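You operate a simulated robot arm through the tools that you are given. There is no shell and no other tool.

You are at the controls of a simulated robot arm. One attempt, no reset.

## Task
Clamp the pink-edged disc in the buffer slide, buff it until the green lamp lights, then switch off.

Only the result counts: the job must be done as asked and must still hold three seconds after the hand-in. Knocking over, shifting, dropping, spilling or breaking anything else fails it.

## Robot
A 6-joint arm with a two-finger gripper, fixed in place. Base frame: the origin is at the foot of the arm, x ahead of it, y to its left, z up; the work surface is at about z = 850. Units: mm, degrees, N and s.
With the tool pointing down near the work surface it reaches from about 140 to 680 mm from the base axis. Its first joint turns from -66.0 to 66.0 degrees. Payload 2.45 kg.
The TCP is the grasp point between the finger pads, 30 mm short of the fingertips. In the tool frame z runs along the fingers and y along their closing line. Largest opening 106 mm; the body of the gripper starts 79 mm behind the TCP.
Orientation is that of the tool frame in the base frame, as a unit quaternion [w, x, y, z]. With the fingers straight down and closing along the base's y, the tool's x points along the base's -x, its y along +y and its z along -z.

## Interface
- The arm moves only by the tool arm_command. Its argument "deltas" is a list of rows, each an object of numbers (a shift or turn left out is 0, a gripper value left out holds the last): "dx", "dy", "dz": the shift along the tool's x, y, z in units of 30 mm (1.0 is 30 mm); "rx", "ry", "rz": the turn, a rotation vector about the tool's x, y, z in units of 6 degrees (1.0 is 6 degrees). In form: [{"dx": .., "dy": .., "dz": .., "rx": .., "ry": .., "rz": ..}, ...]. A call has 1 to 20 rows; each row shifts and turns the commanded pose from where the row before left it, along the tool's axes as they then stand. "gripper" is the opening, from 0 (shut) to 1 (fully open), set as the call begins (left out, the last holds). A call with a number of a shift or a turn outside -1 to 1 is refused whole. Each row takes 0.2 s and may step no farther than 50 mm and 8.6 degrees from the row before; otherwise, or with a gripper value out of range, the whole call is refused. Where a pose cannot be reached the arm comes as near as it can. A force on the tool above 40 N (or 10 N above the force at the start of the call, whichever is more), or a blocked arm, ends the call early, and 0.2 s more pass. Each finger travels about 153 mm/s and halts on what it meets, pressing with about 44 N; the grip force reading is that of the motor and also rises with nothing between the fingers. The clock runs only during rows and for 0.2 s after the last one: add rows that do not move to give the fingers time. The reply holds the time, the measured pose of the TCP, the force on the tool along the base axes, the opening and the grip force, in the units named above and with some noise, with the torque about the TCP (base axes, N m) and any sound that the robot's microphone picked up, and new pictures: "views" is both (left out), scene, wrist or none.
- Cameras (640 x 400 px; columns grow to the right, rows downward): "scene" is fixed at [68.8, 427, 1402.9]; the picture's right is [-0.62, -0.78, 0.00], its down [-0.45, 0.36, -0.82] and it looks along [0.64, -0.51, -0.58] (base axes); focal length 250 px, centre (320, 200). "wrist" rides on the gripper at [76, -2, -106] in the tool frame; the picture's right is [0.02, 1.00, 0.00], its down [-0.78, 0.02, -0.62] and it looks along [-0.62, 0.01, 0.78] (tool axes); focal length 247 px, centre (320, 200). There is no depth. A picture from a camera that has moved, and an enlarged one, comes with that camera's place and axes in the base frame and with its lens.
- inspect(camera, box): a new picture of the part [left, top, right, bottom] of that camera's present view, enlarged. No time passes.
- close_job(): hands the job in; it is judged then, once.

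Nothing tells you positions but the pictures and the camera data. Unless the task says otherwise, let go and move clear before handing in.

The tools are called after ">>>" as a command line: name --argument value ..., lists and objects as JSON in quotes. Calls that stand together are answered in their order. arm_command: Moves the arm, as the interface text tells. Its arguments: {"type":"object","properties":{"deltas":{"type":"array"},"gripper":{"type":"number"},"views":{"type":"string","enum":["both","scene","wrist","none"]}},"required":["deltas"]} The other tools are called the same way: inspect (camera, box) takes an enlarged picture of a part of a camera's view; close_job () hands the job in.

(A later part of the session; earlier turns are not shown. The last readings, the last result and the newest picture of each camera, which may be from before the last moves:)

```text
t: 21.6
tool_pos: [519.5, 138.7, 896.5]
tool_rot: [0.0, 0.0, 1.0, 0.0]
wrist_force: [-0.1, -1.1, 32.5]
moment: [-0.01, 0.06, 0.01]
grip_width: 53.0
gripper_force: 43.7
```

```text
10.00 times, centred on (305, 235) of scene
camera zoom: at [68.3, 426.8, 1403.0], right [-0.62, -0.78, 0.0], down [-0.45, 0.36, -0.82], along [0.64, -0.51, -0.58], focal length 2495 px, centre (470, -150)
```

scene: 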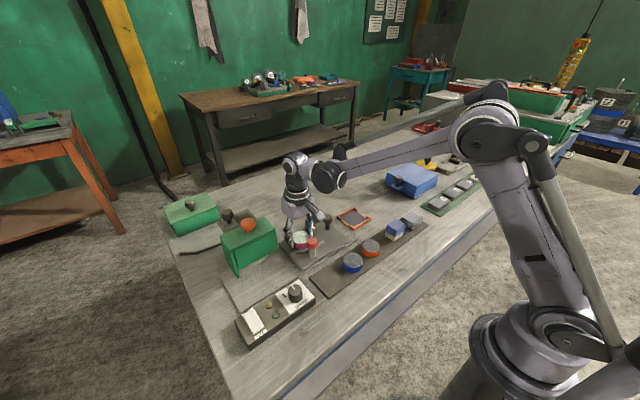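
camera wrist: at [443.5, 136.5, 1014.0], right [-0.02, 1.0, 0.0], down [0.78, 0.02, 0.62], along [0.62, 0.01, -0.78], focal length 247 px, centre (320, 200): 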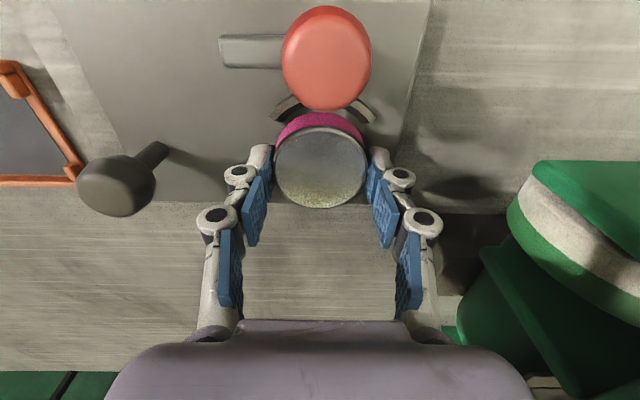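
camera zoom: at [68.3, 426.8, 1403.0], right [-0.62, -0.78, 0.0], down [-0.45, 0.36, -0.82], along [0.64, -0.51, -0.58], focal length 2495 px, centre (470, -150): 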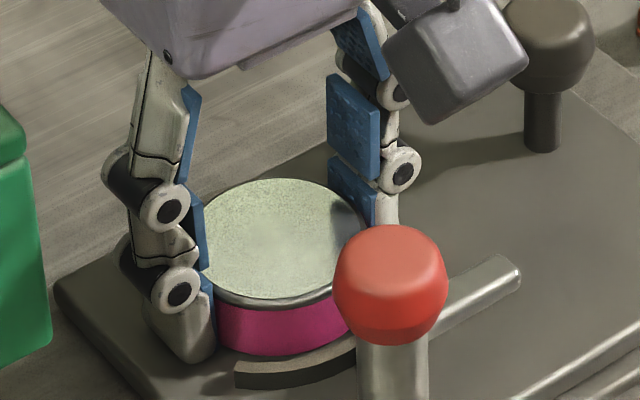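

>>> inspect --camera "scene" --box '[288, 230, 318, 250]'

>>> inspect --camera "wrist" --box '[270, 170, 370, 230]'

>>> inspect --camera "wrist" --box '[280, 90, 380, 150]'

```text
16.00 times, centred on (303, 240) of scene
camera zoom: at [68.3, 426.8, 1403.0], right [-0.62, -0.78, 0.0], down [-0.45, 0.36, -0.82], along [0.64, -0.51, -0.58], focal length 3992 px, centre (592, -440)
```

zoom: 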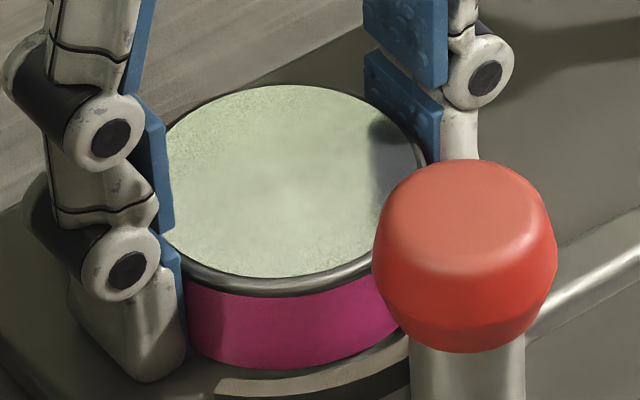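

```text
6.40 times, centred on (320, 200) of wrist
camera zoom: at [442.8, 136.3, 1002.9], right [-0.02, 1.0, 0.0], down [0.78, 0.02, 0.62], along [0.62, 0.01, -0.78], focal length 1581 px, centre (320, 200)
```

zoom: 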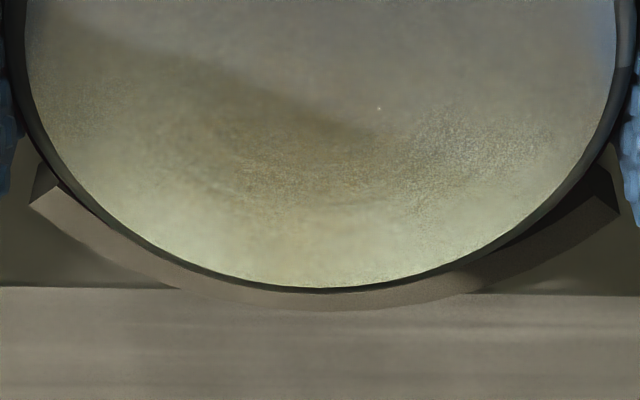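

```text
6.40 times, centred on (330, 120) of wrist
camera zoom: at [442.8, 136.3, 1002.9], right [-0.02, 1.0, 0.0], down [0.78, 0.02, 0.62], along [0.62, 0.01, -0.78], focal length 1581 px, centre (256, 712)
```

zoom: 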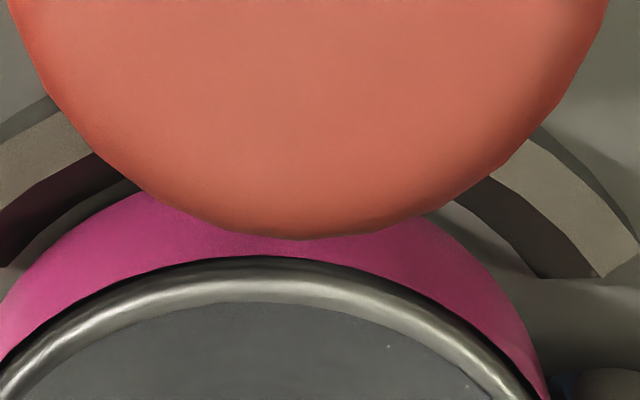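

The disc looks level and seated inside both jaws. I'll ease off the downward pressure slightly, then open the fingers.

>>> arm_command --deltas '[{"dz": -0.04}, {}]' --views "none"

>>> arm_command --deltas '[{}, {}]' --gripper 0.68 --views "wrist"

>>> inspect --camera "scene" --box '[280, 215, 330, 255]'

```text
t: 22.2
tool_pos: [519.4, 139.6, 897.0]
tool_rot: [-0.001, 0.0, 1.0, 0.0]
wrist_force: [-2.4, -2.2, 6.6]
moment: [0.07, -0.05, -0.01]
grip_width: 53.0
gripper_force: 44.0
```

```text
t: 22.8
tool_pos: [520.4, 140.0, 896.3]
tool_rot: [-0.001, 0.0, 1.0, 0.0]
wrist_force: [0.2, -0.3, 1.2]
moment: [0.0, -0.01, 0.03]
grip_width: 72.0
gripper_force: 0.1
camera wrist: at [443.1, 136.9, 1003.4], right [-0.02, 1.0, 0.0], down [0.78, 0.02, 0.62], along [0.62, 0.01, -0.78], focal length 247 px, centre (320, 200)
```

wrist: 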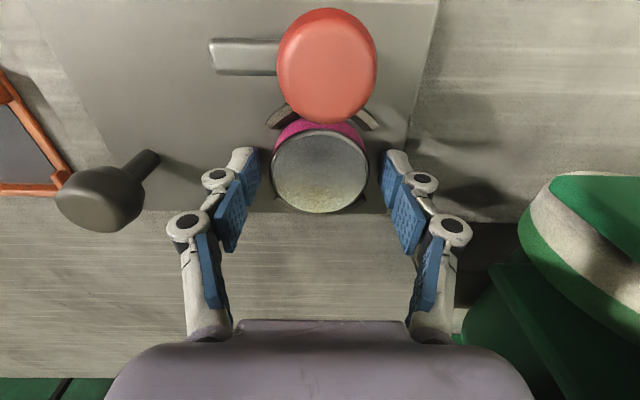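

```text
10.00 times, centred on (305, 235) of scene
camera zoom: at [68.8, 427.0, 1402.9], right [-0.62, -0.78, 0.0], down [-0.45, 0.36, -0.82], along [0.64, -0.51, -0.58], focal length 2495 px, centre (470, -150)
```

zoom: 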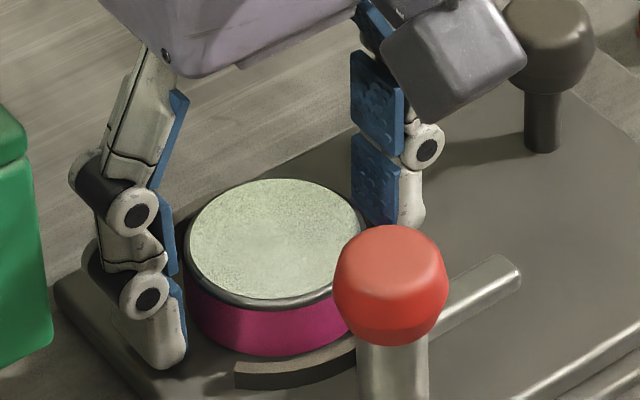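

The disc is released and sitting level in the pocket. The red ball is at about (458.5, 139, 917), with its bar at z≈895 just above disc-top height. I'll lift clear, move above the ball and turn the wrist so the fingers close along x, away from the bar.

>>> arm_command --deltas '[{"dz": -0.4}, {"dz": -0.8}, {"dz": -0.9}, {"dz": -0.9}, {"dx": 0.673}, {"dx": 0.673}, {"dx": 0.673}, {"rz": 1}, {"rz": 1}, {"rz": 1}, {"rz": 1}, {"rz": 1}, {"rz": 1}, {"rz": 1}, {"rz": 1}, {"rz": 1}, {"rz": 1}, {"rz": 1}, {"rz": 1}, {"rz": 1}]'

>>> arm_command --deltas '[{"rz": 1}, {"rz": 1}, {}]'

```text
t: 27.0
tool_pos: [458.7, 140.0, 987.0]
tool_rot: [0.0, 0.63, 0.777, 0.0]
wrist_force: [0.5, -0.4, -0.1]
moment: [0.02, -0.01, 0.01]
grip_width: 71.8
gripper_force: 0.0
camera wrist: at [441.1, 212.3, 1093.8], right [0.97, 0.23, 0.0], down [0.18, -0.76, 0.62], along [0.14, -0.61, -0.78], focal length 247 px, centre (320, 200)
```

scene: 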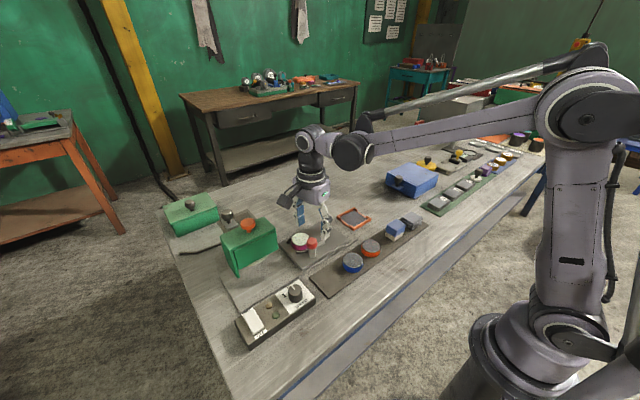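
wrist: 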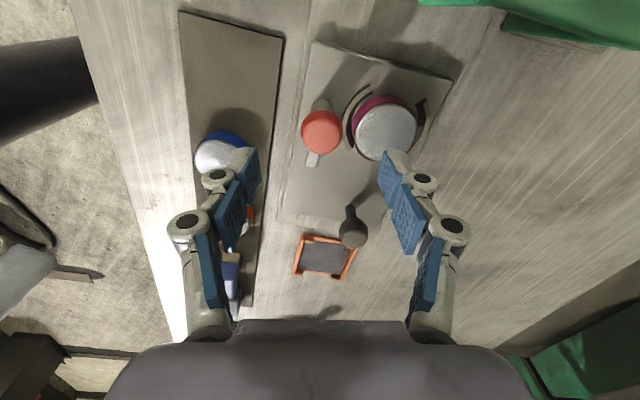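

```text
t: 27.8
tool_pos: [458.6, 138.8, 986.8]
tool_rot: [0.0, 0.708, 0.706, 0.0]
wrist_force: [-0.6, -0.1, 1.3]
moment: [-0.02, 0.0, 0.01]
grip_width: 72.1
gripper_force: 0.0
camera wrist: at [456.9, 214.1, 1094.2], right [1.0, 0.02, 0.0], down [0.02, -0.78, 0.62], along [0.01, -0.62, -0.78], focal length 247 px, centre (320, 200)
```

scene: 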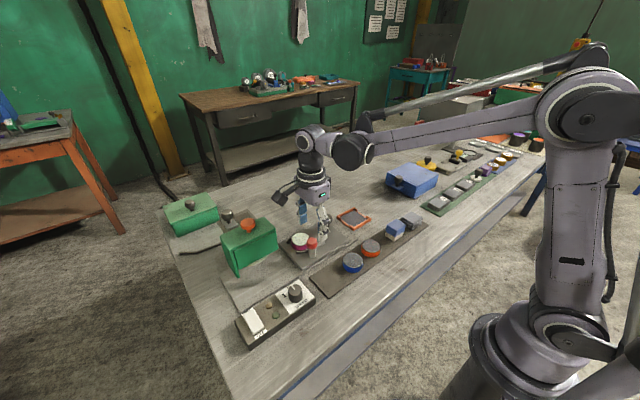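
wrist: 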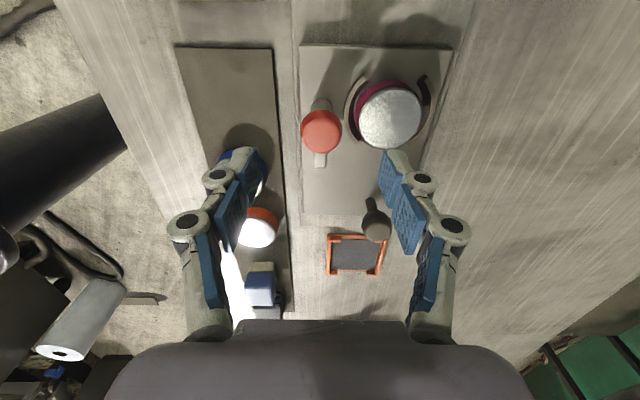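

>>> inspect --camera "wrist" --box '[280, 60, 440, 180]'

>>> inspect --camera "scene" --box '[275, 200, 345, 260]'

```text
3.33 times, centred on (360, 120) of wrist
camera zoom: at [456.9, 214.1, 1094.2], right [1.0, 0.02, 0.0], down [0.02, -0.78, 0.62], along [0.01, -0.62, -0.78], focal length 823 px, centre (187, 467)
```

zoom: 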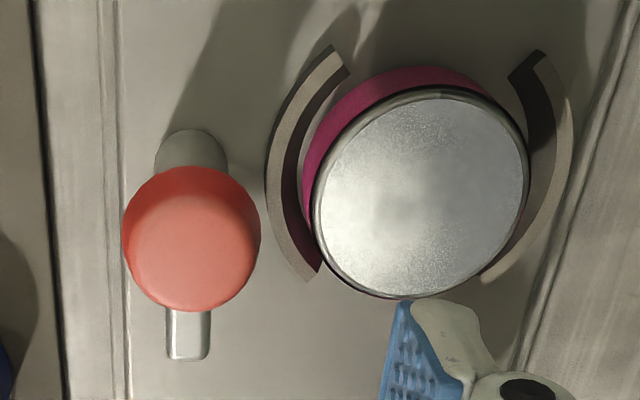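

```text
6.67 times, centred on (310, 230) of scene
camera zoom: at [68.8, 427.0, 1402.9], right [-0.62, -0.78, 0.0], down [-0.45, 0.36, -0.82], along [0.64, -0.51, -0.58], focal length 1664 px, centre (387, 0)
```

zoom: 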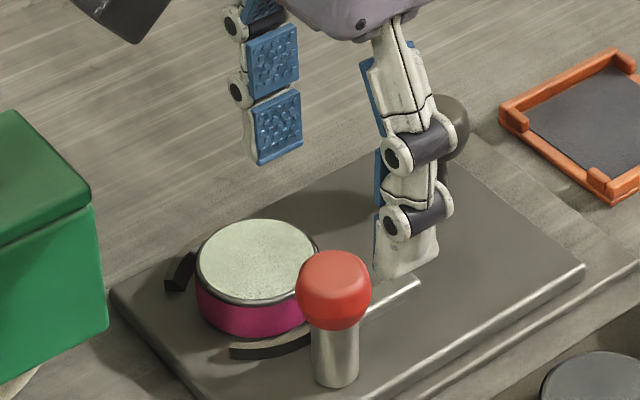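

The disc is seated with clearance to both jaws, and the gripper is centred over the red knob. I'll narrow the fingers to about 48 mm so they clear the disc, lower around the knob, and check before gripping.

>>> arm_command --deltas '[{}, {}, {"dz": 0.5}, {"dz": 0.5}, {"dz": 0.5}, {"dz": 0.45}, {}]' --gripper 0.45

>>> inspect --camera "scene" --box '[275, 200, 345, 260]'

>>> inspect --camera "wrist" --box '[240, 60, 440, 200]'

```text
t: 29.4
tool_pos: [459.4, 137.8, 928.6]
tool_rot: [-0.001, 0.707, 0.707, 0.0]
wrist_force: [0.0, -0.2, 0.1]
moment: [-0.01, 0.01, -0.02]
grip_width: 47.7
gripper_force: 0.0
camera wrist: at [456.8, 214.0, 1035.8], right [1.0, 0.02, 0.0], down [0.02, -0.78, 0.62], along [0.01, -0.62, -0.78], focal length 247 px, centre (320, 200)
```

scene: 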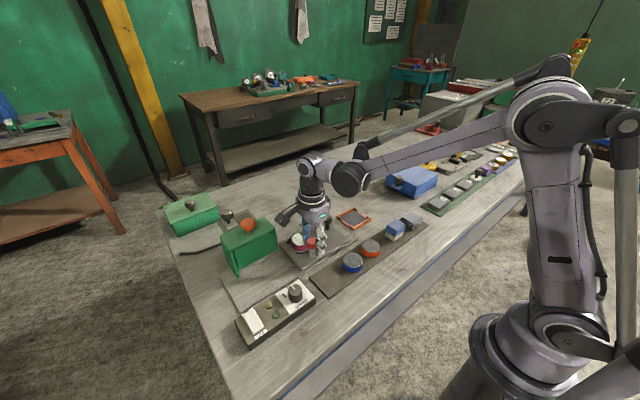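
wrist: 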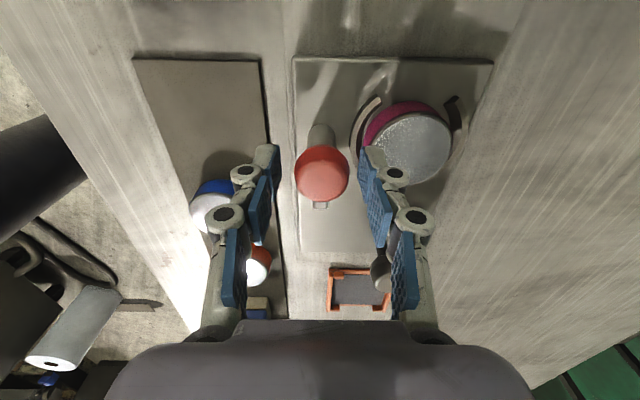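

```text
6.67 times, centred on (310, 230) of scene
camera zoom: at [68.8, 427.0, 1402.9], right [-0.62, -0.78, 0.0], down [-0.45, 0.36, -0.82], along [0.64, -0.51, -0.58], focal length 1664 px, centre (387, 0)
```

zoom: 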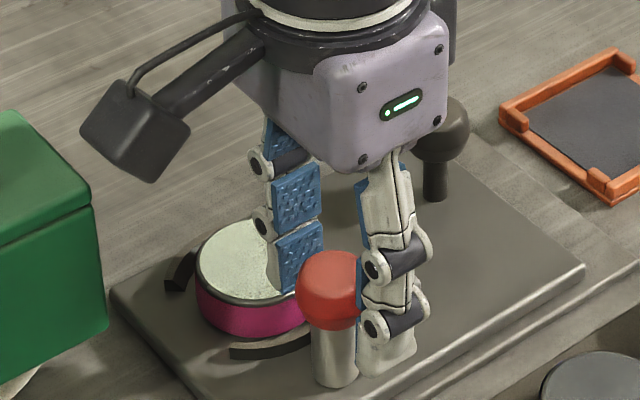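

```text
2.86 times, centred on (340, 130) of wrist
camera zoom: at [456.8, 214.0, 1035.8], right [1.0, 0.02, 0.0], down [0.02, -0.78, 0.62], along [0.01, -0.62, -0.78], focal length 706 px, centre (263, 400)
```

zoom: 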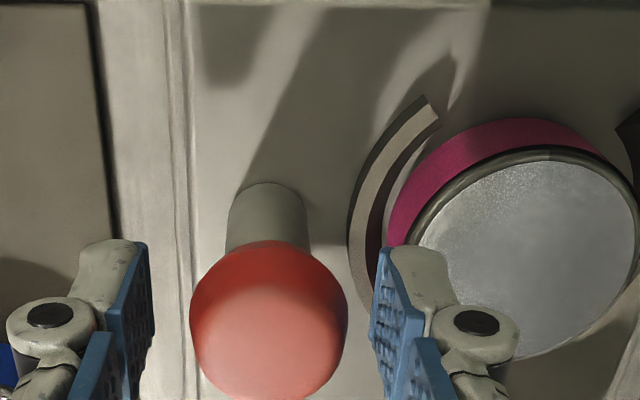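

The knob is between the fingers with nothing in contact. I'll centre by 1 mm, close on it, and then try a small turn that swings the bar towards the disc.

>>> arm_command --deltas '[{"dy": 0.035}, {}, {}, {}]' --gripper 0.0 --views "none"

>>> arm_command --deltas '[{"rz": -0.5}, {"rz": -0.5}, {}]' --views "wrist"

```text
t: 30.4
tool_pos: [460.2, 139.1, 930.6]
tool_rot: [0.0, 0.708, 0.707, 0.001]
wrist_force: [1.8, -0.1, 5.4]
moment: [0.0, -0.02, 0.03]
grip_width: 30.9
gripper_force: 45.2
```

```text
t: 31.2
tool_pos: [459.3, 140.2, 928.6]
tool_rot: [0.001, 0.668, 0.744, 0.0]
wrist_force: [5.7, -2.9, 16.7]
moment: [0.16, 0.0, -0.02]
grip_width: 31.0
gripper_force: 44.9
camera wrist: at [449.9, 213.5, 1035.9], right [0.99, 0.13, 0.0], down [0.1, -0.78, 0.62], along [0.08, -0.62, -0.78], focal length 247 px, centre (320, 200)
```

wrist: 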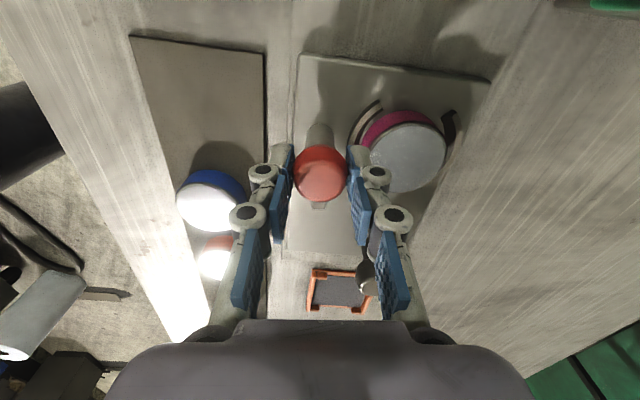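

>>> inspect --camera "wrist" --box '[270, 90, 450, 230]'

>>> inspect --camera "scene" --box '[275, 210, 345, 265]'

```text
2.86 times, centred on (360, 160) of wrist
camera zoom: at [449.9, 213.5, 1035.9], right [0.99, 0.13, 0.0], down [0.1, -0.78, 0.62], along [0.08, -0.62, -0.78], focal length 706 px, centre (206, 314)
```

zoom: 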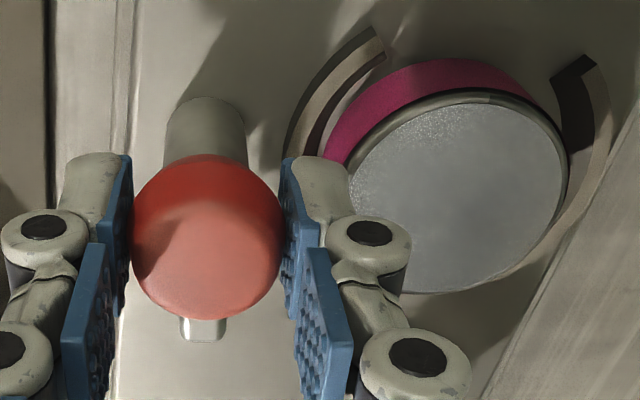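

```text
7.27 times, centred on (310, 238) of scene
camera zoom: at [68.7, 426.8, 1403.0], right [-0.62, -0.78, 0.0], down [-0.45, 0.36, -0.82], along [0.64, -0.51, -0.58], focal length 1815 px, centre (393, -73)
```

zoom: 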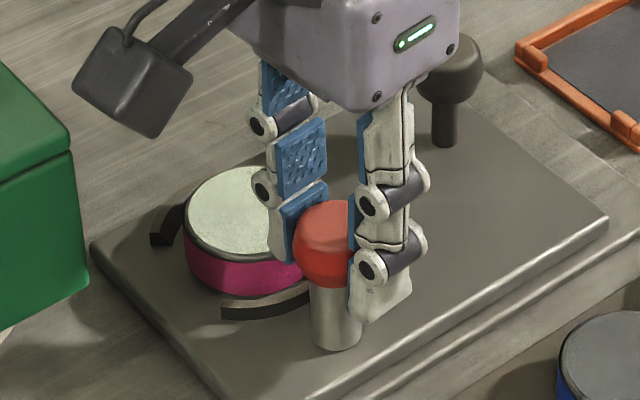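

The bar turned with the knob by about 6–7° and there was almost no resisting torque, so the knob is a rotary clamp lever. I'll keep turning the same way in stages.

>>> arm_command --deltas '[{"rz": -0.7}, {"rz": -0.7}, {"rz": -0.7}, {"rz": -0.7}, {}]' --views "none"

>>> arm_command --deltas '[{"rz": -0.7}, {"rz": -0.7}, {"rz": -0.7}, {"rz": -0.7}, {}]' --views "wrist"

>>> inspect --camera "scene" --box '[275, 210, 345, 265]'

```text
t: 32.4
tool_pos: [460.8, 139.1, 928.5]
tool_rot: [0.0, 0.553, 0.833, 0.0]
wrist_force: [10.3, -2.5, 24.7]
moment: [-0.06, -0.23, -0.04]
grip_width: 30.6
gripper_force: 45.3
```

```text
t: 33.6
tool_pos: [461.8, 138.9, 928.1]
tool_rot: [0.001, 0.425, 0.905, 0.0]
wrist_force: [12.8, -0.2, 26.7]
moment: [0.13, -0.17, 0.01]
grip_width: 30.8
gripper_force: 45.1
camera wrist: at [410.4, 195.8, 1035.7], right [0.76, 0.66, 0.0], down [0.51, -0.59, 0.62], along [0.41, -0.47, -0.78], focal length 247 px, centre (320, 200)
```

wrist: 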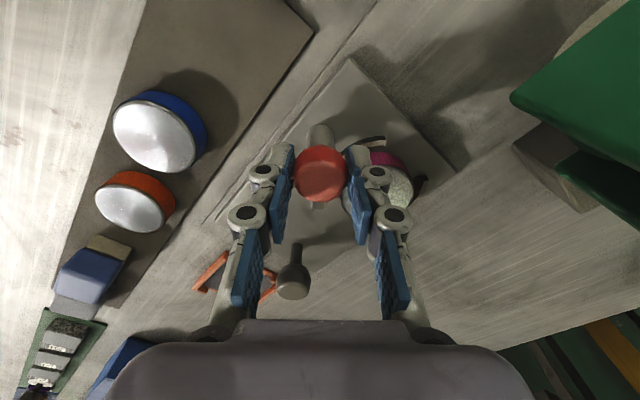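

```text
7.27 times, centred on (310, 238) of scene
camera zoom: at [68.7, 426.8, 1403.0], right [-0.62, -0.78, 0.0], down [-0.45, 0.36, -0.82], along [0.64, -0.51, -0.58], focal length 1815 px, centre (393, -73)
```

zoom: 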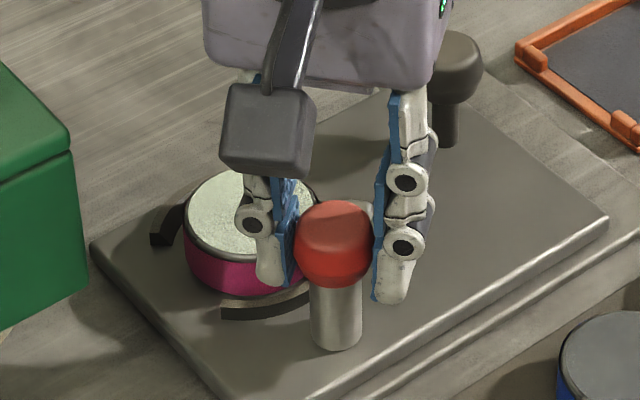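

The lever has turned about 40° and the bar still moves with the gripper, with side forces building slightly. I'll relieve those by shifting 2 mm in x and 1 mm up, then continue.

>>> arm_command --deltas '[{"dx": -0.043, "dy": 0.051, "dz": -0.04}, {}]' --views "none"

>>> arm_command --deltas '[{"rz": -0.7}, {"rz": -0.7}, {"rz": -0.7}, {"rz": -0.7}, {}]' --views "wrist"

>>> inspect --camera "wrist" --box '[250, 100, 450, 240]'

```text
t: 34.2
tool_pos: [460.6, 139.1, 928.3]
tool_rot: [-0.001, 0.425, 0.905, -0.001]
wrist_force: [-2.3, -0.2, -15.1]
moment: [-0.78, -0.77, 0.02]
grip_width: 30.7
gripper_force: 45.4
```

```text
t: 35.4
tool_pos: [462.5, 140.3, 929.4]
tool_rot: [0.0, 0.288, 0.958, 0.0]
wrist_force: [-7.6, -2.3, -29.0]
moment: [0.12, 0.28, -0.01]
grip_width: 30.9
gripper_force: 44.9
camera wrist: at [396.6, 179.2, 1035.9], right [0.53, 0.85, 0.0], down [0.66, -0.42, 0.62], along [0.52, -0.33, -0.78], focal length 247 px, centre (320, 200)
```

wrist: 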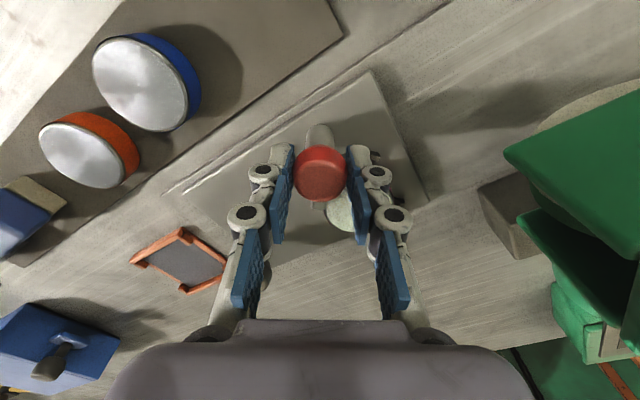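

```text
2.86 times, centred on (350, 170) of wrist
camera zoom: at [396.6, 179.2, 1035.9], right [0.53, 0.85, 0.0], down [0.66, -0.42, 0.62], along [0.52, -0.33, -0.78], focal length 706 px, centre (234, 286)
```

zoom: 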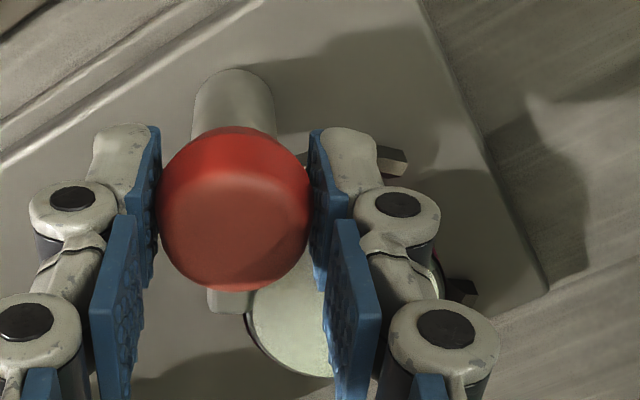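

>>> arm_command --deltas '[{"dz": 0.027}, {"rz": -0.7}, {"rz": -0.7}, {"rz": -0.7}, {}]' --views "none"

>>> arm_command --deltas '[{"rz": -0.6}, {"rz": -0.6}, {"rz": -0.6}, {}]' --views "wrist"

>>> inspect --camera "wrist" --box '[250, 100, 450, 240]'

>>> inspect --camera "scene" --box '[275, 210, 345, 265]'

```text
t: 36.6
tool_pos: [461.5, 139.0, 928.9]
tool_rot: [0.0, 0.182, 0.983, 0.0]
wrist_force: [-10.7, 2.2, -7.4]
moment: [0.24, 0.67, 0.01]
grip_width: 30.9
gripper_force: 45.7
```

```text
t: 37.6
tool_pos: [462.7, 139.4, 929.1]
tool_rot: [0.0, 0.089, 0.996, 0.0]
wrist_force: [-10.6, 5.1, -11.6]
moment: [0.11, 0.18, -0.01]
grip_width: 30.8
gripper_force: 44.5
camera wrist: at [385.9, 150.4, 1035.8], right [0.15, 0.99, 0.0], down [0.77, -0.12, 0.62], along [0.61, -0.1, -0.78], focal length 247 px, centre (320, 200)
```

wrist: 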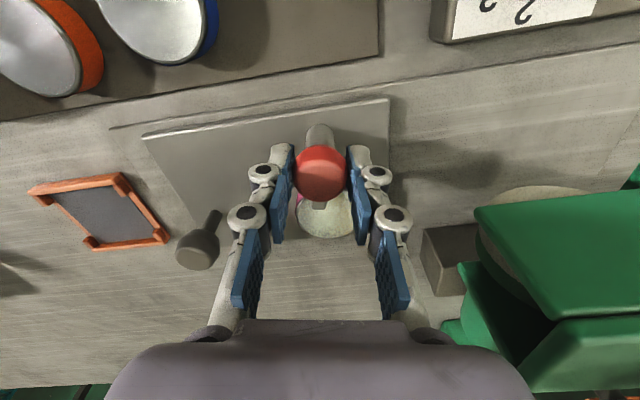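

```text
2.86 times, centred on (350, 170) of wrist
camera zoom: at [385.9, 150.4, 1035.8], right [0.15, 0.99, 0.0], down [0.77, -0.12, 0.62], along [0.61, -0.1, -0.78], focal length 706 px, centre (234, 286)
```

zoom: 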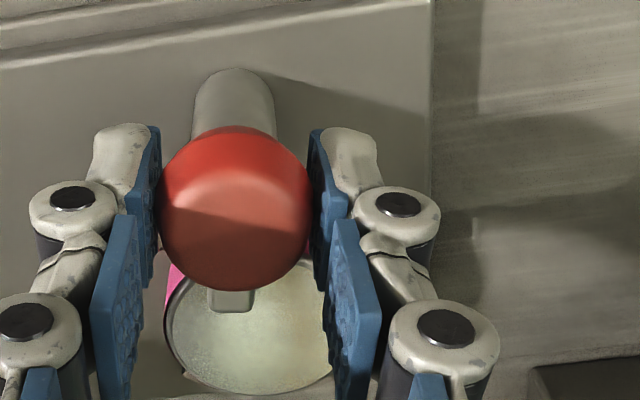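

```text
7.27 times, centred on (310, 238) of scene
camera zoom: at [68.7, 427.1, 1402.9], right [-0.62, -0.78, 0.0], down [-0.45, 0.36, -0.82], along [0.64, -0.51, -0.58], focal length 1815 px, centre (393, -73)
```

zoom: 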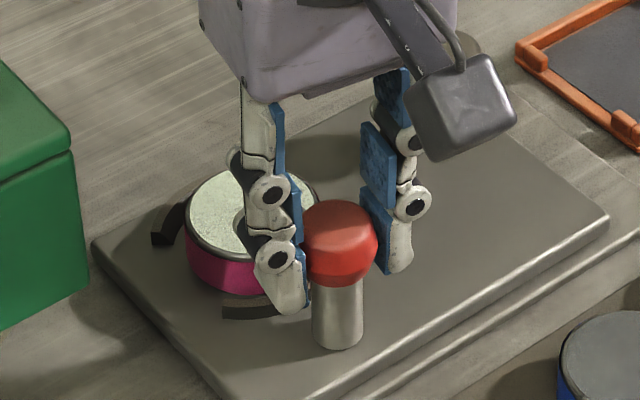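

The bar is now over the disc's edge after about 80° of turn. I'll complete the 90° and see whether it reaches a stop.

>>> arm_command --deltas '[{"dx": -0.02, "rz": -0.6}, {"rz": -0.6}, {"rz": -0.5}, {}]' --views "wrist"

>>> inspect --camera "wrist" --box '[250, 100, 450, 240]'

>>> inspect --camera "scene" --box '[275, 210, 345, 265]'

```text
t: 38.6
tool_pos: [461.6, 140.6, 929.3]
tool_rot: [0.0, -0.002, 1.0, 0.001]
wrist_force: [-16.3, 10.5, -7.1]
moment: [0.14, 0.17, -0.03]
grip_width: 30.5
gripper_force: 44.4
camera wrist: at [385.3, 137.1, 1036.0], right [-0.02, 1.0, 0.0], down [0.78, 0.02, 0.62], along [0.62, 0.02, -0.78], focal length 247 px, centre (320, 200)
```

wrist: 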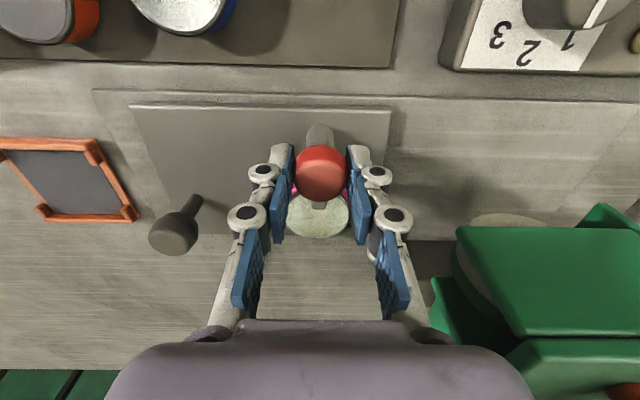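

```text
2.86 times, centred on (350, 170) of wrist
camera zoom: at [385.3, 137.1, 1036.0], right [-0.02, 1.0, 0.0], down [0.78, 0.02, 0.62], along [0.62, 0.02, -0.78], focal length 706 px, centre (234, 286)
```

zoom: 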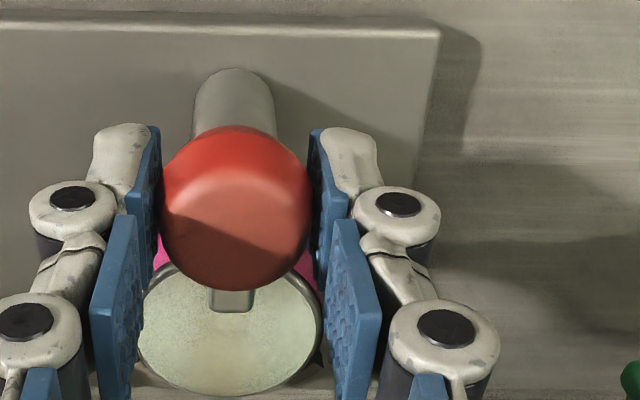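

```text
7.27 times, centred on (310, 238) of scene
camera zoom: at [68.5, 427.3, 1402.8], right [-0.62, -0.78, 0.0], down [-0.45, 0.36, -0.82], along [0.64, -0.51, -0.58], focal length 1815 px, centre (393, -73)
```

zoom: 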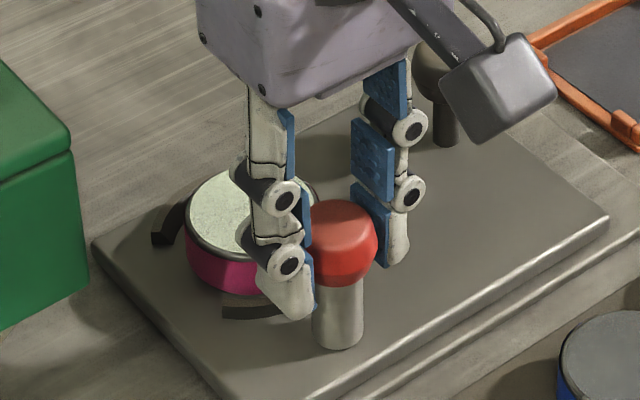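

The bar now points straight at the disc centre, with no torque stop felt yet. I'll relieve the side load and test a few more degrees for a stop.

>>> arm_command --deltas '[{"dx": 0.05, "dy": 0.03}, {}]' --views "none"

>>> arm_command --deltas '[{"rz": -0.5}, {"rz": -0.5}, {}]' --views "wrist"

>>> inspect --camera "wrist" --box '[250, 100, 450, 240]'

```text
t: 39.2
tool_pos: [461.6, 140.3, 929.4]
tool_rot: [0.001, 0.0, 1.0, -0.001]
wrist_force: [-7.0, 5.9, 1.3]
moment: [0.23, 1.34, -0.01]
grip_width: 30.7
gripper_force: 45.2
```

```text
t: 40.0
tool_pos: [463.1, 140.5, 929.2]
tool_rot: [0.002, -0.054, 0.999, 0.0]
wrist_force: [7.4, 7.7, 10.0]
moment: [0.18, -0.58, -0.34]
grip_width: 30.5
gripper_force: 45.6
camera wrist: at [386.1, 129.6, 1035.3], right [-0.13, 0.99, 0.0], down [0.77, 0.1, 0.63], along [0.62, 0.08, -0.78], focal length 247 px, centre (320, 200)
```

wrist: 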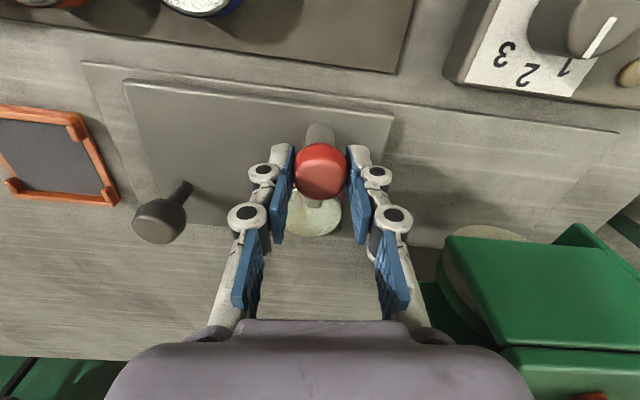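

```text
2.86 times, centred on (350, 170) of wrist
camera zoom: at [386.1, 129.6, 1035.3], right [-0.13, 0.99, 0.0], down [0.77, 0.1, 0.63], along [0.62, 0.08, -0.78], focal length 706 px, centre (234, 286)
```

zoom: 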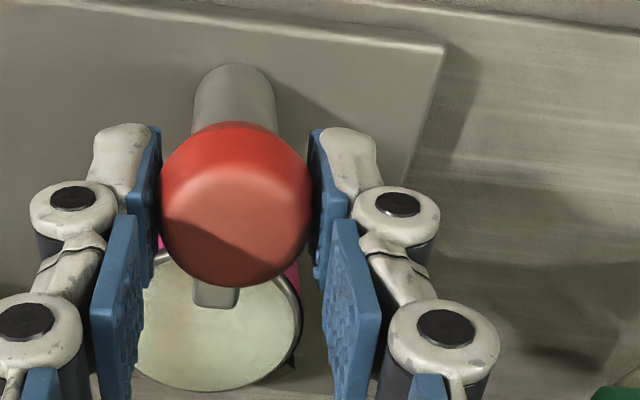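

A stop torque of -0.34 N·m has built up and the bar lags the gripper, so the lever is fully over at 90°. I'll release the knob here and lift off to check the clamp.

>>> arm_command --deltas '[{}, {}]' --gripper 0.5 --views "none"

>>> arm_command --deltas '[{"dz": -0.5}, {"dz": -0.8}, {"dz": -0.8}, {"rz": 1}, {"dx": 0.8}, {"dx": 0.8}, {}]'

>>> inspect --camera "wrist" --box '[230, 80, 400, 220]'

>>> inspect --camera "scene" --box '[275, 205, 345, 265]'

```text
t: 40.6
tool_pos: [461.3, 140.4, 928.2]
tool_rot: [0.0, -0.053, 0.999, 0.0]
wrist_force: [-0.3, 0.3, 0.7]
moment: [-0.02, -0.01, 0.0]
grip_width: 53.3
gripper_force: 0.1
```

```text
t: 42.2
tool_pos: [412.3, 141.6, 991.9]
tool_rot: [0.0, 0.0, 1.0, 0.0]
wrist_force: [0.5, 0.3, 0.1]
moment: [0.0, -0.02, -0.01]
grip_width: 53.1
gripper_force: 0.0
camera wrist: at [335.1, 138.9, 1099.0], right [-0.02, 1.0, 0.0], down [0.78, 0.02, 0.62], along [0.62, 0.01, -0.78], focal length 247 px, centre (320, 200)
```

scene: 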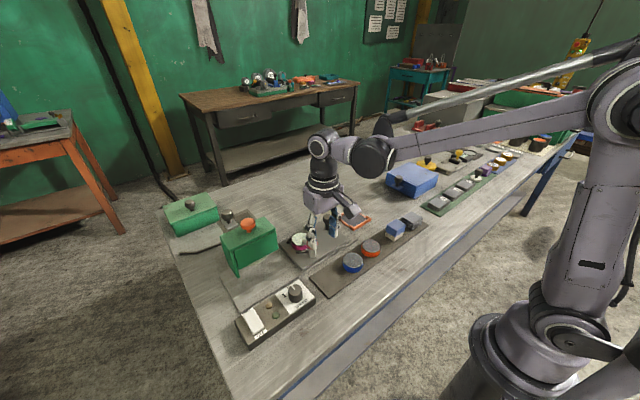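
wrist: 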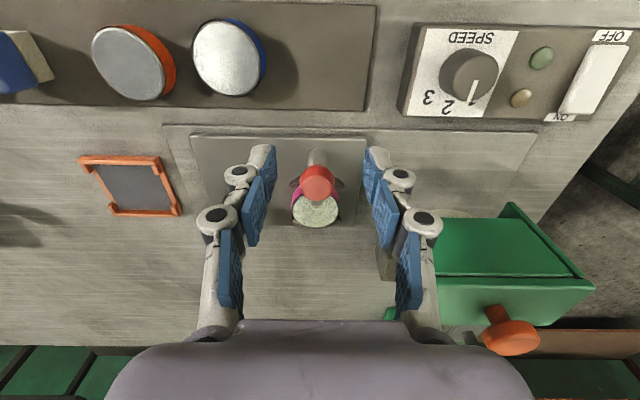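

```text
2.86 times, centred on (315, 150) of wrist
camera zoom: at [335.1, 138.9, 1099.0], right [-0.02, 1.0, 0.0], down [0.78, 0.02, 0.62], along [0.62, 0.01, -0.78], focal length 706 px, centre (334, 343)
```

zoom: 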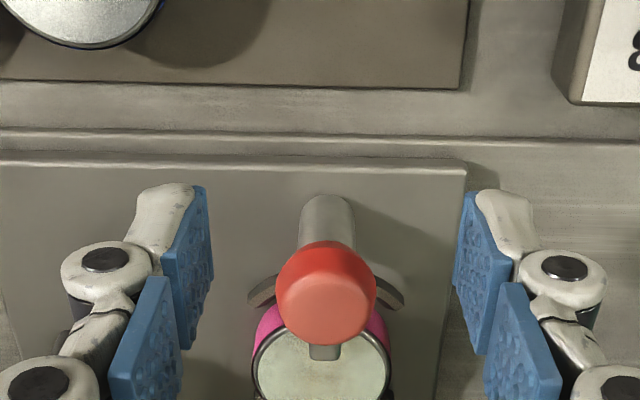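

```text
6.67 times, centred on (310, 235) of scene
camera zoom: at [68.8, 427.0, 1402.9], right [-0.62, -0.78, 0.0], down [-0.45, 0.36, -0.82], along [0.64, -0.51, -0.58], focal length 1664 px, centre (387, -33)
```

zoom: 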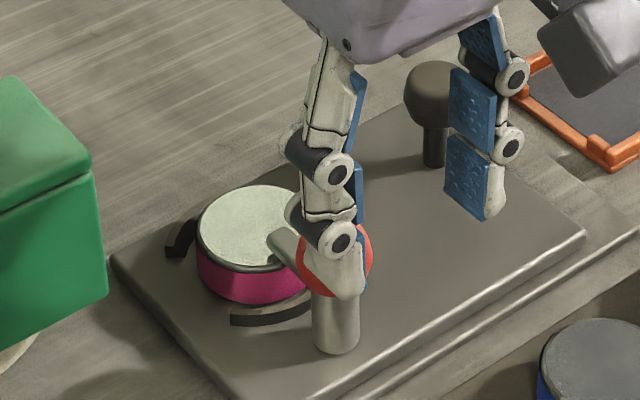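

The bar now lies over the disc's near edge, so the disc is held. Next I'll go to the black slide handle at about (520.5, 32, 910), turning the wrist so the fingers close along x and the camera looks along the slide.

>>> arm_command --deltas '[{"dx": -0.729, "dy": -0.724}, {"dx": -0.729, "dy": -0.724}, {"dx": -0.729, "dy": -0.724}, {"dx": -0.729, "dy": -0.724}, {"dx": -0.729, "dy": -0.724}, {"rz": -1}, {"rz": -1}, {"rz": -1}, {"rz": -1}, {"rz": -1}, {"rz": -1}, {"rz": -1}, {"rz": -1}, {"rz": -1}, {"rz": -1}, {"rz": -1}, {"rz": -1}, {"rz": -1}, {"rz": -1}, {"rz": -1}]'

>>> inspect --camera "wrist" --box '[230, 80, 420, 240]'

>>> inspect --camera "scene" --box '[265, 205, 345, 265]'

```text
t: 46.4
tool_pos: [522.8, 31.6, 991.5]
tool_rot: [0.0, 0.709, -0.706, 0.0]
wrist_force: [0.2, 0.1, 0.8]
moment: [-0.02, -0.01, 0.02]
grip_width: 52.9
gripper_force: 0.1
camera wrist: at [524.1, -46.1, 1099.0], right [-1.0, -0.02, 0.0], down [-0.02, 0.78, 0.62], along [-0.01, 0.62, -0.78], focal length 247 px, centre (320, 200)
```

scene: 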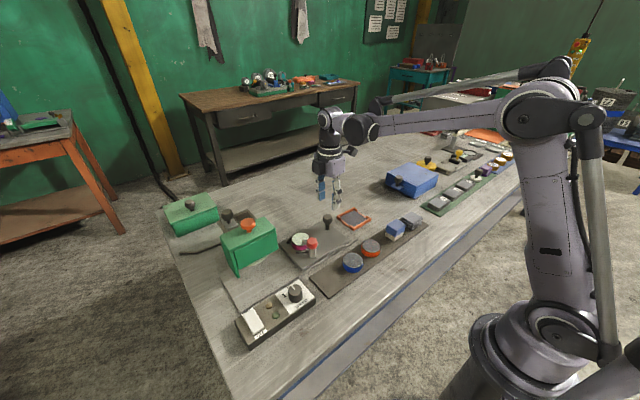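
wrist: 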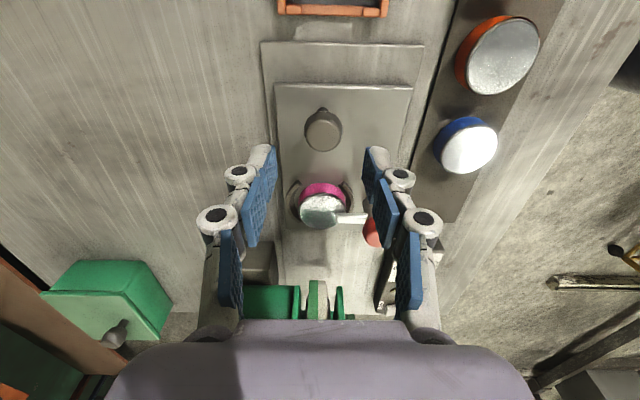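

```text
2.50 times, centred on (325, 160) of wrist
camera zoom: at [524.1, -46.1, 1099.0], right [-1.0, -0.02, 0.0], down [-0.02, 0.78, 0.62], along [-0.01, 0.62, -0.78], focal length 617 px, centre (308, 300)
```

zoom: 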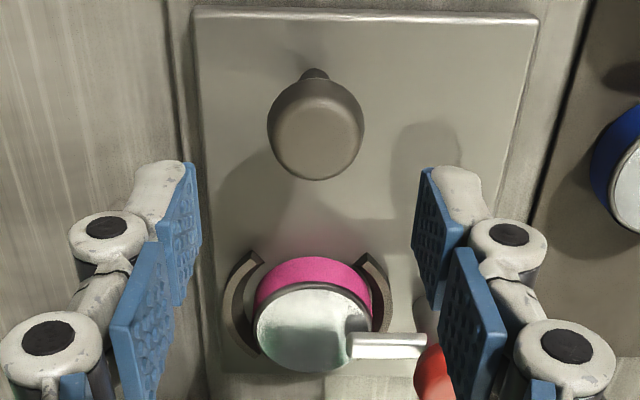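

```text
6.67 times, centred on (305, 235) of scene
camera zoom: at [68.8, 427.0, 1402.9], right [-0.62, -0.78, 0.0], down [-0.45, 0.36, -0.82], along [0.64, -0.51, -0.58], focal length 1664 px, centre (420, -33)
```

zoom: 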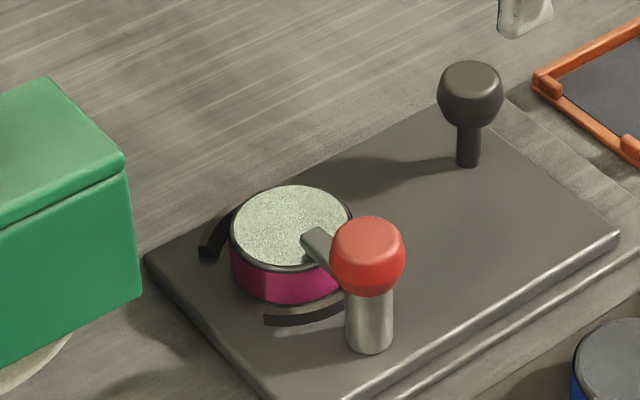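

The bar clearly rests over the disc edge. The slide handle knob is at (520, 32.5, 909). I'll align over it, descend, and grip.

>>> arm_command --deltas '[{"dx": -0.087, "dy": 0.073}, {"dz": 0.7}, {"dz": 0.7}, {"dz": 0.6}, {"dz": 0.5}, {}]' --views "wrist"

>>> inspect --camera "wrist" --box '[230, 80, 420, 240]'

>>> inspect --camera "scene" --box '[285, 185, 365, 245]'

```text
t: 47.8
tool_pos: [520.8, 34.9, 915.9]
tool_rot: [0.0, 0.707, -0.707, 0.0]
wrist_force: [-0.5, -0.1, -0.7]
moment: [0.02, 0.0, -0.01]
grip_width: 53.1
gripper_force: 0.1
camera wrist: at [521.6, -43.1, 1023.8], right [-1.0, -0.02, 0.0], down [-0.02, 0.78, 0.62], along [-0.01, 0.62, -0.78], focal length 247 px, centre (320, 200)
```

wrist: 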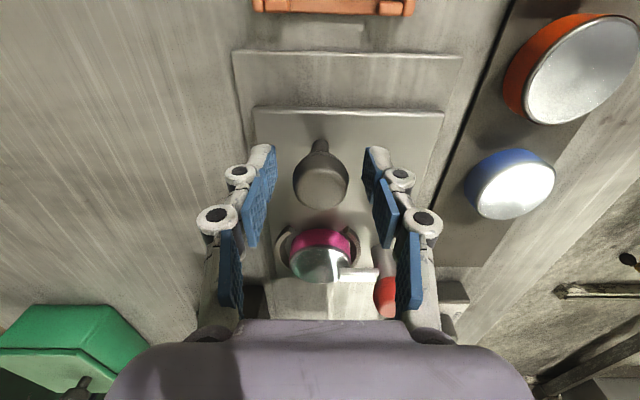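

```text
2.50 times, centred on (325, 160) of wrist
camera zoom: at [521.6, -43.1, 1023.8], right [-1.0, -0.02, 0.0], down [-0.02, 0.78, 0.62], along [-0.01, 0.62, -0.78], focal length 617 px, centre (308, 300)
```

zoom: 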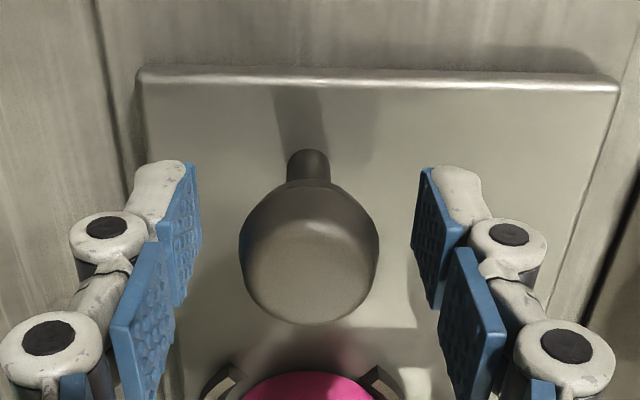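

```text
6.67 times, centred on (325, 215) of scene
camera zoom: at [68.8, 427.0, 1402.9], right [-0.62, -0.78, 0.0], down [-0.45, 0.36, -0.82], along [0.64, -0.51, -0.58], focal length 1664 px, centre (287, 100)
```

zoom: 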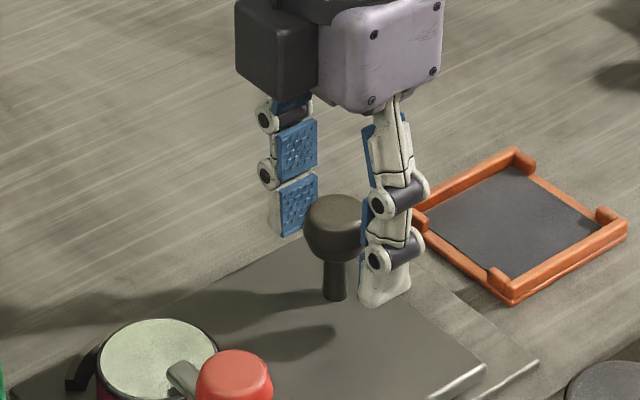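

The handle knob is centred between the fingers. I'll grip it and start pushing the slide towards +y in small steps while watching the force.

>>> arm_command --deltas '[{}, {}, {}]' --gripper 0.0 --views "none"

>>> arm_command --deltas '[{"dx": -0.2}, {"dx": -0.2}, {"dx": -0.2}, {}]' --views "scene"

>>> inspect --camera "scene" --box '[215, 185, 365, 285]'

```text
t: 48.6
tool_pos: [519.8, 34.5, 916.9]
tool_rot: [0.0, -0.707, 0.708, 0.0]
wrist_force: [-3.5, -0.3, 3.0]
moment: [0.03, 0.07, 0.04]
grip_width: 30.5
gripper_force: 46.0
```

```text
t: 49.6
tool_pos: [521.0, 52.9, 916.6]
tool_rot: [0.001, 0.707, -0.707, 0.0]
wrist_force: [-13.3, 1.2, -9.5]
moment: [-0.62, 0.16, -0.06]
grip_width: 30.6
gripper_force: 44.8
```

scene: 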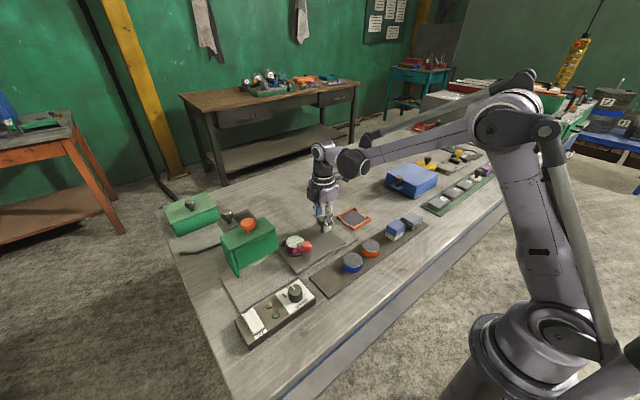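

```text
4.00 times, centred on (290, 235) of scene
camera zoom: at [68.6, 427.1, 1402.9], right [-0.62, -0.78, 0.0], down [-0.45, 0.36, -0.82], along [0.64, -0.51, -0.58], focal length 998 px, centre (440, 60)
```

zoom: 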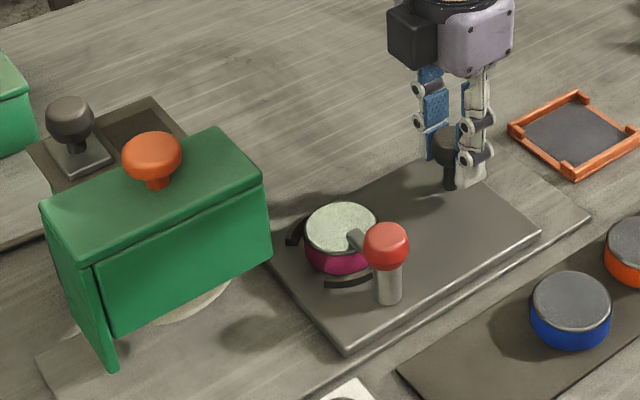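

The slide moves freely along +y. I'll trim a small side load and continue in stages.

>>> arm_command --deltas '[{"dx": -0.2, "dy": 0.03, "dz": 0.01}, {"dx": -0.25}, {"dx": -0.25}, {"dx": -0.25}, {"dx": -0.25}, {}]' --views "none"

>>> arm_command --deltas '[{"dx": -0.25}, {"dx": -0.25}, {"dx": -0.25}, {"dx": -0.25}, {}]' --views "wrist"

>>> inspect --camera "scene" --box '[215, 185, 365, 285]'

```text
t: 51.0
tool_pos: [519.2, 89.3, 917.0]
tool_rot: [-0.002, 0.708, -0.706, 0.001]
wrist_force: [-0.6, 1.4, 30.3]
moment: [0.0, 0.12, 0.04]
grip_width: 30.7
gripper_force: 44.9
```

```text
t: 52.2
tool_pos: [519.1, 118.9, 918.2]
tool_rot: [0.0, 0.708, -0.707, 0.001]
wrist_force: [3.2, 1.5, 13.8]
moment: [-0.67, -0.11, -0.01]
grip_width: 30.7
gripper_force: 44.8
camera wrist: at [521.1, 41.4, 1023.6], right [-1.0, -0.02, 0.0], down [-0.02, 0.78, 0.62], along [-0.01, 0.62, -0.78], focal length 247 px, centre (320, 200)
```

wrist: 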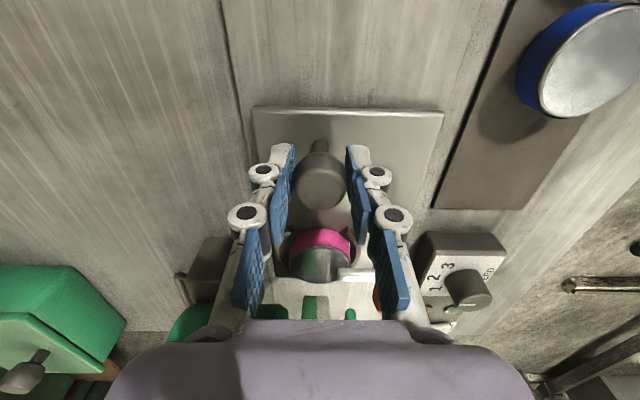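

```text
4.00 times, centred on (290, 235) of scene
camera zoom: at [68.7, 427.0, 1402.9], right [-0.62, -0.78, 0.0], down [-0.45, 0.36, -0.82], along [0.64, -0.51, -0.58], focal length 998 px, centre (440, 60)
```

zoom: 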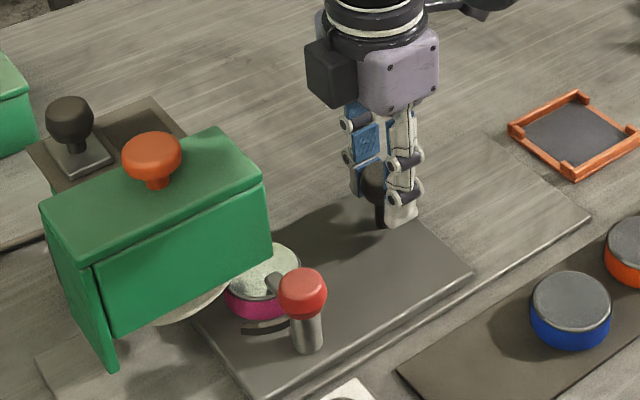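

The disc is now entering under the hood, at about y = 224. I'll continue more slowly and watch for the wheel contact or an end stop.

>>> arm_command --deltas '[{"dx": -0.2, "dz": -0.012}, {"dx": -0.2}, {"dx": -0.2}, {"dx": -0.2}, {}]' --views "none"

>>> inspect --camera "scene" --box '[215, 185, 365, 285]'

```text
t: 53.4
tool_pos: [520.9, 143.3, 916.4]
tool_rot: [-0.001, 0.707, -0.707, 0.001]
wrist_force: [11.2, 1.7, -1.2]
moment: [-0.17, -0.16, -0.14]
grip_width: 30.2
gripper_force: 45.4
```

```text
4.00 times, centred on (290, 235) of scene
camera zoom: at [69.1, 427.0, 1402.9], right [-0.62, -0.78, 0.0], down [-0.45, 0.36, -0.82], along [0.64, -0.51, -0.58], focal length 998 px, centre (440, 60)
```

zoom: 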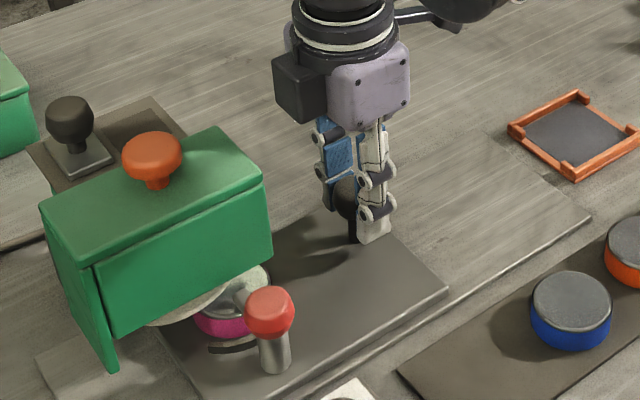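

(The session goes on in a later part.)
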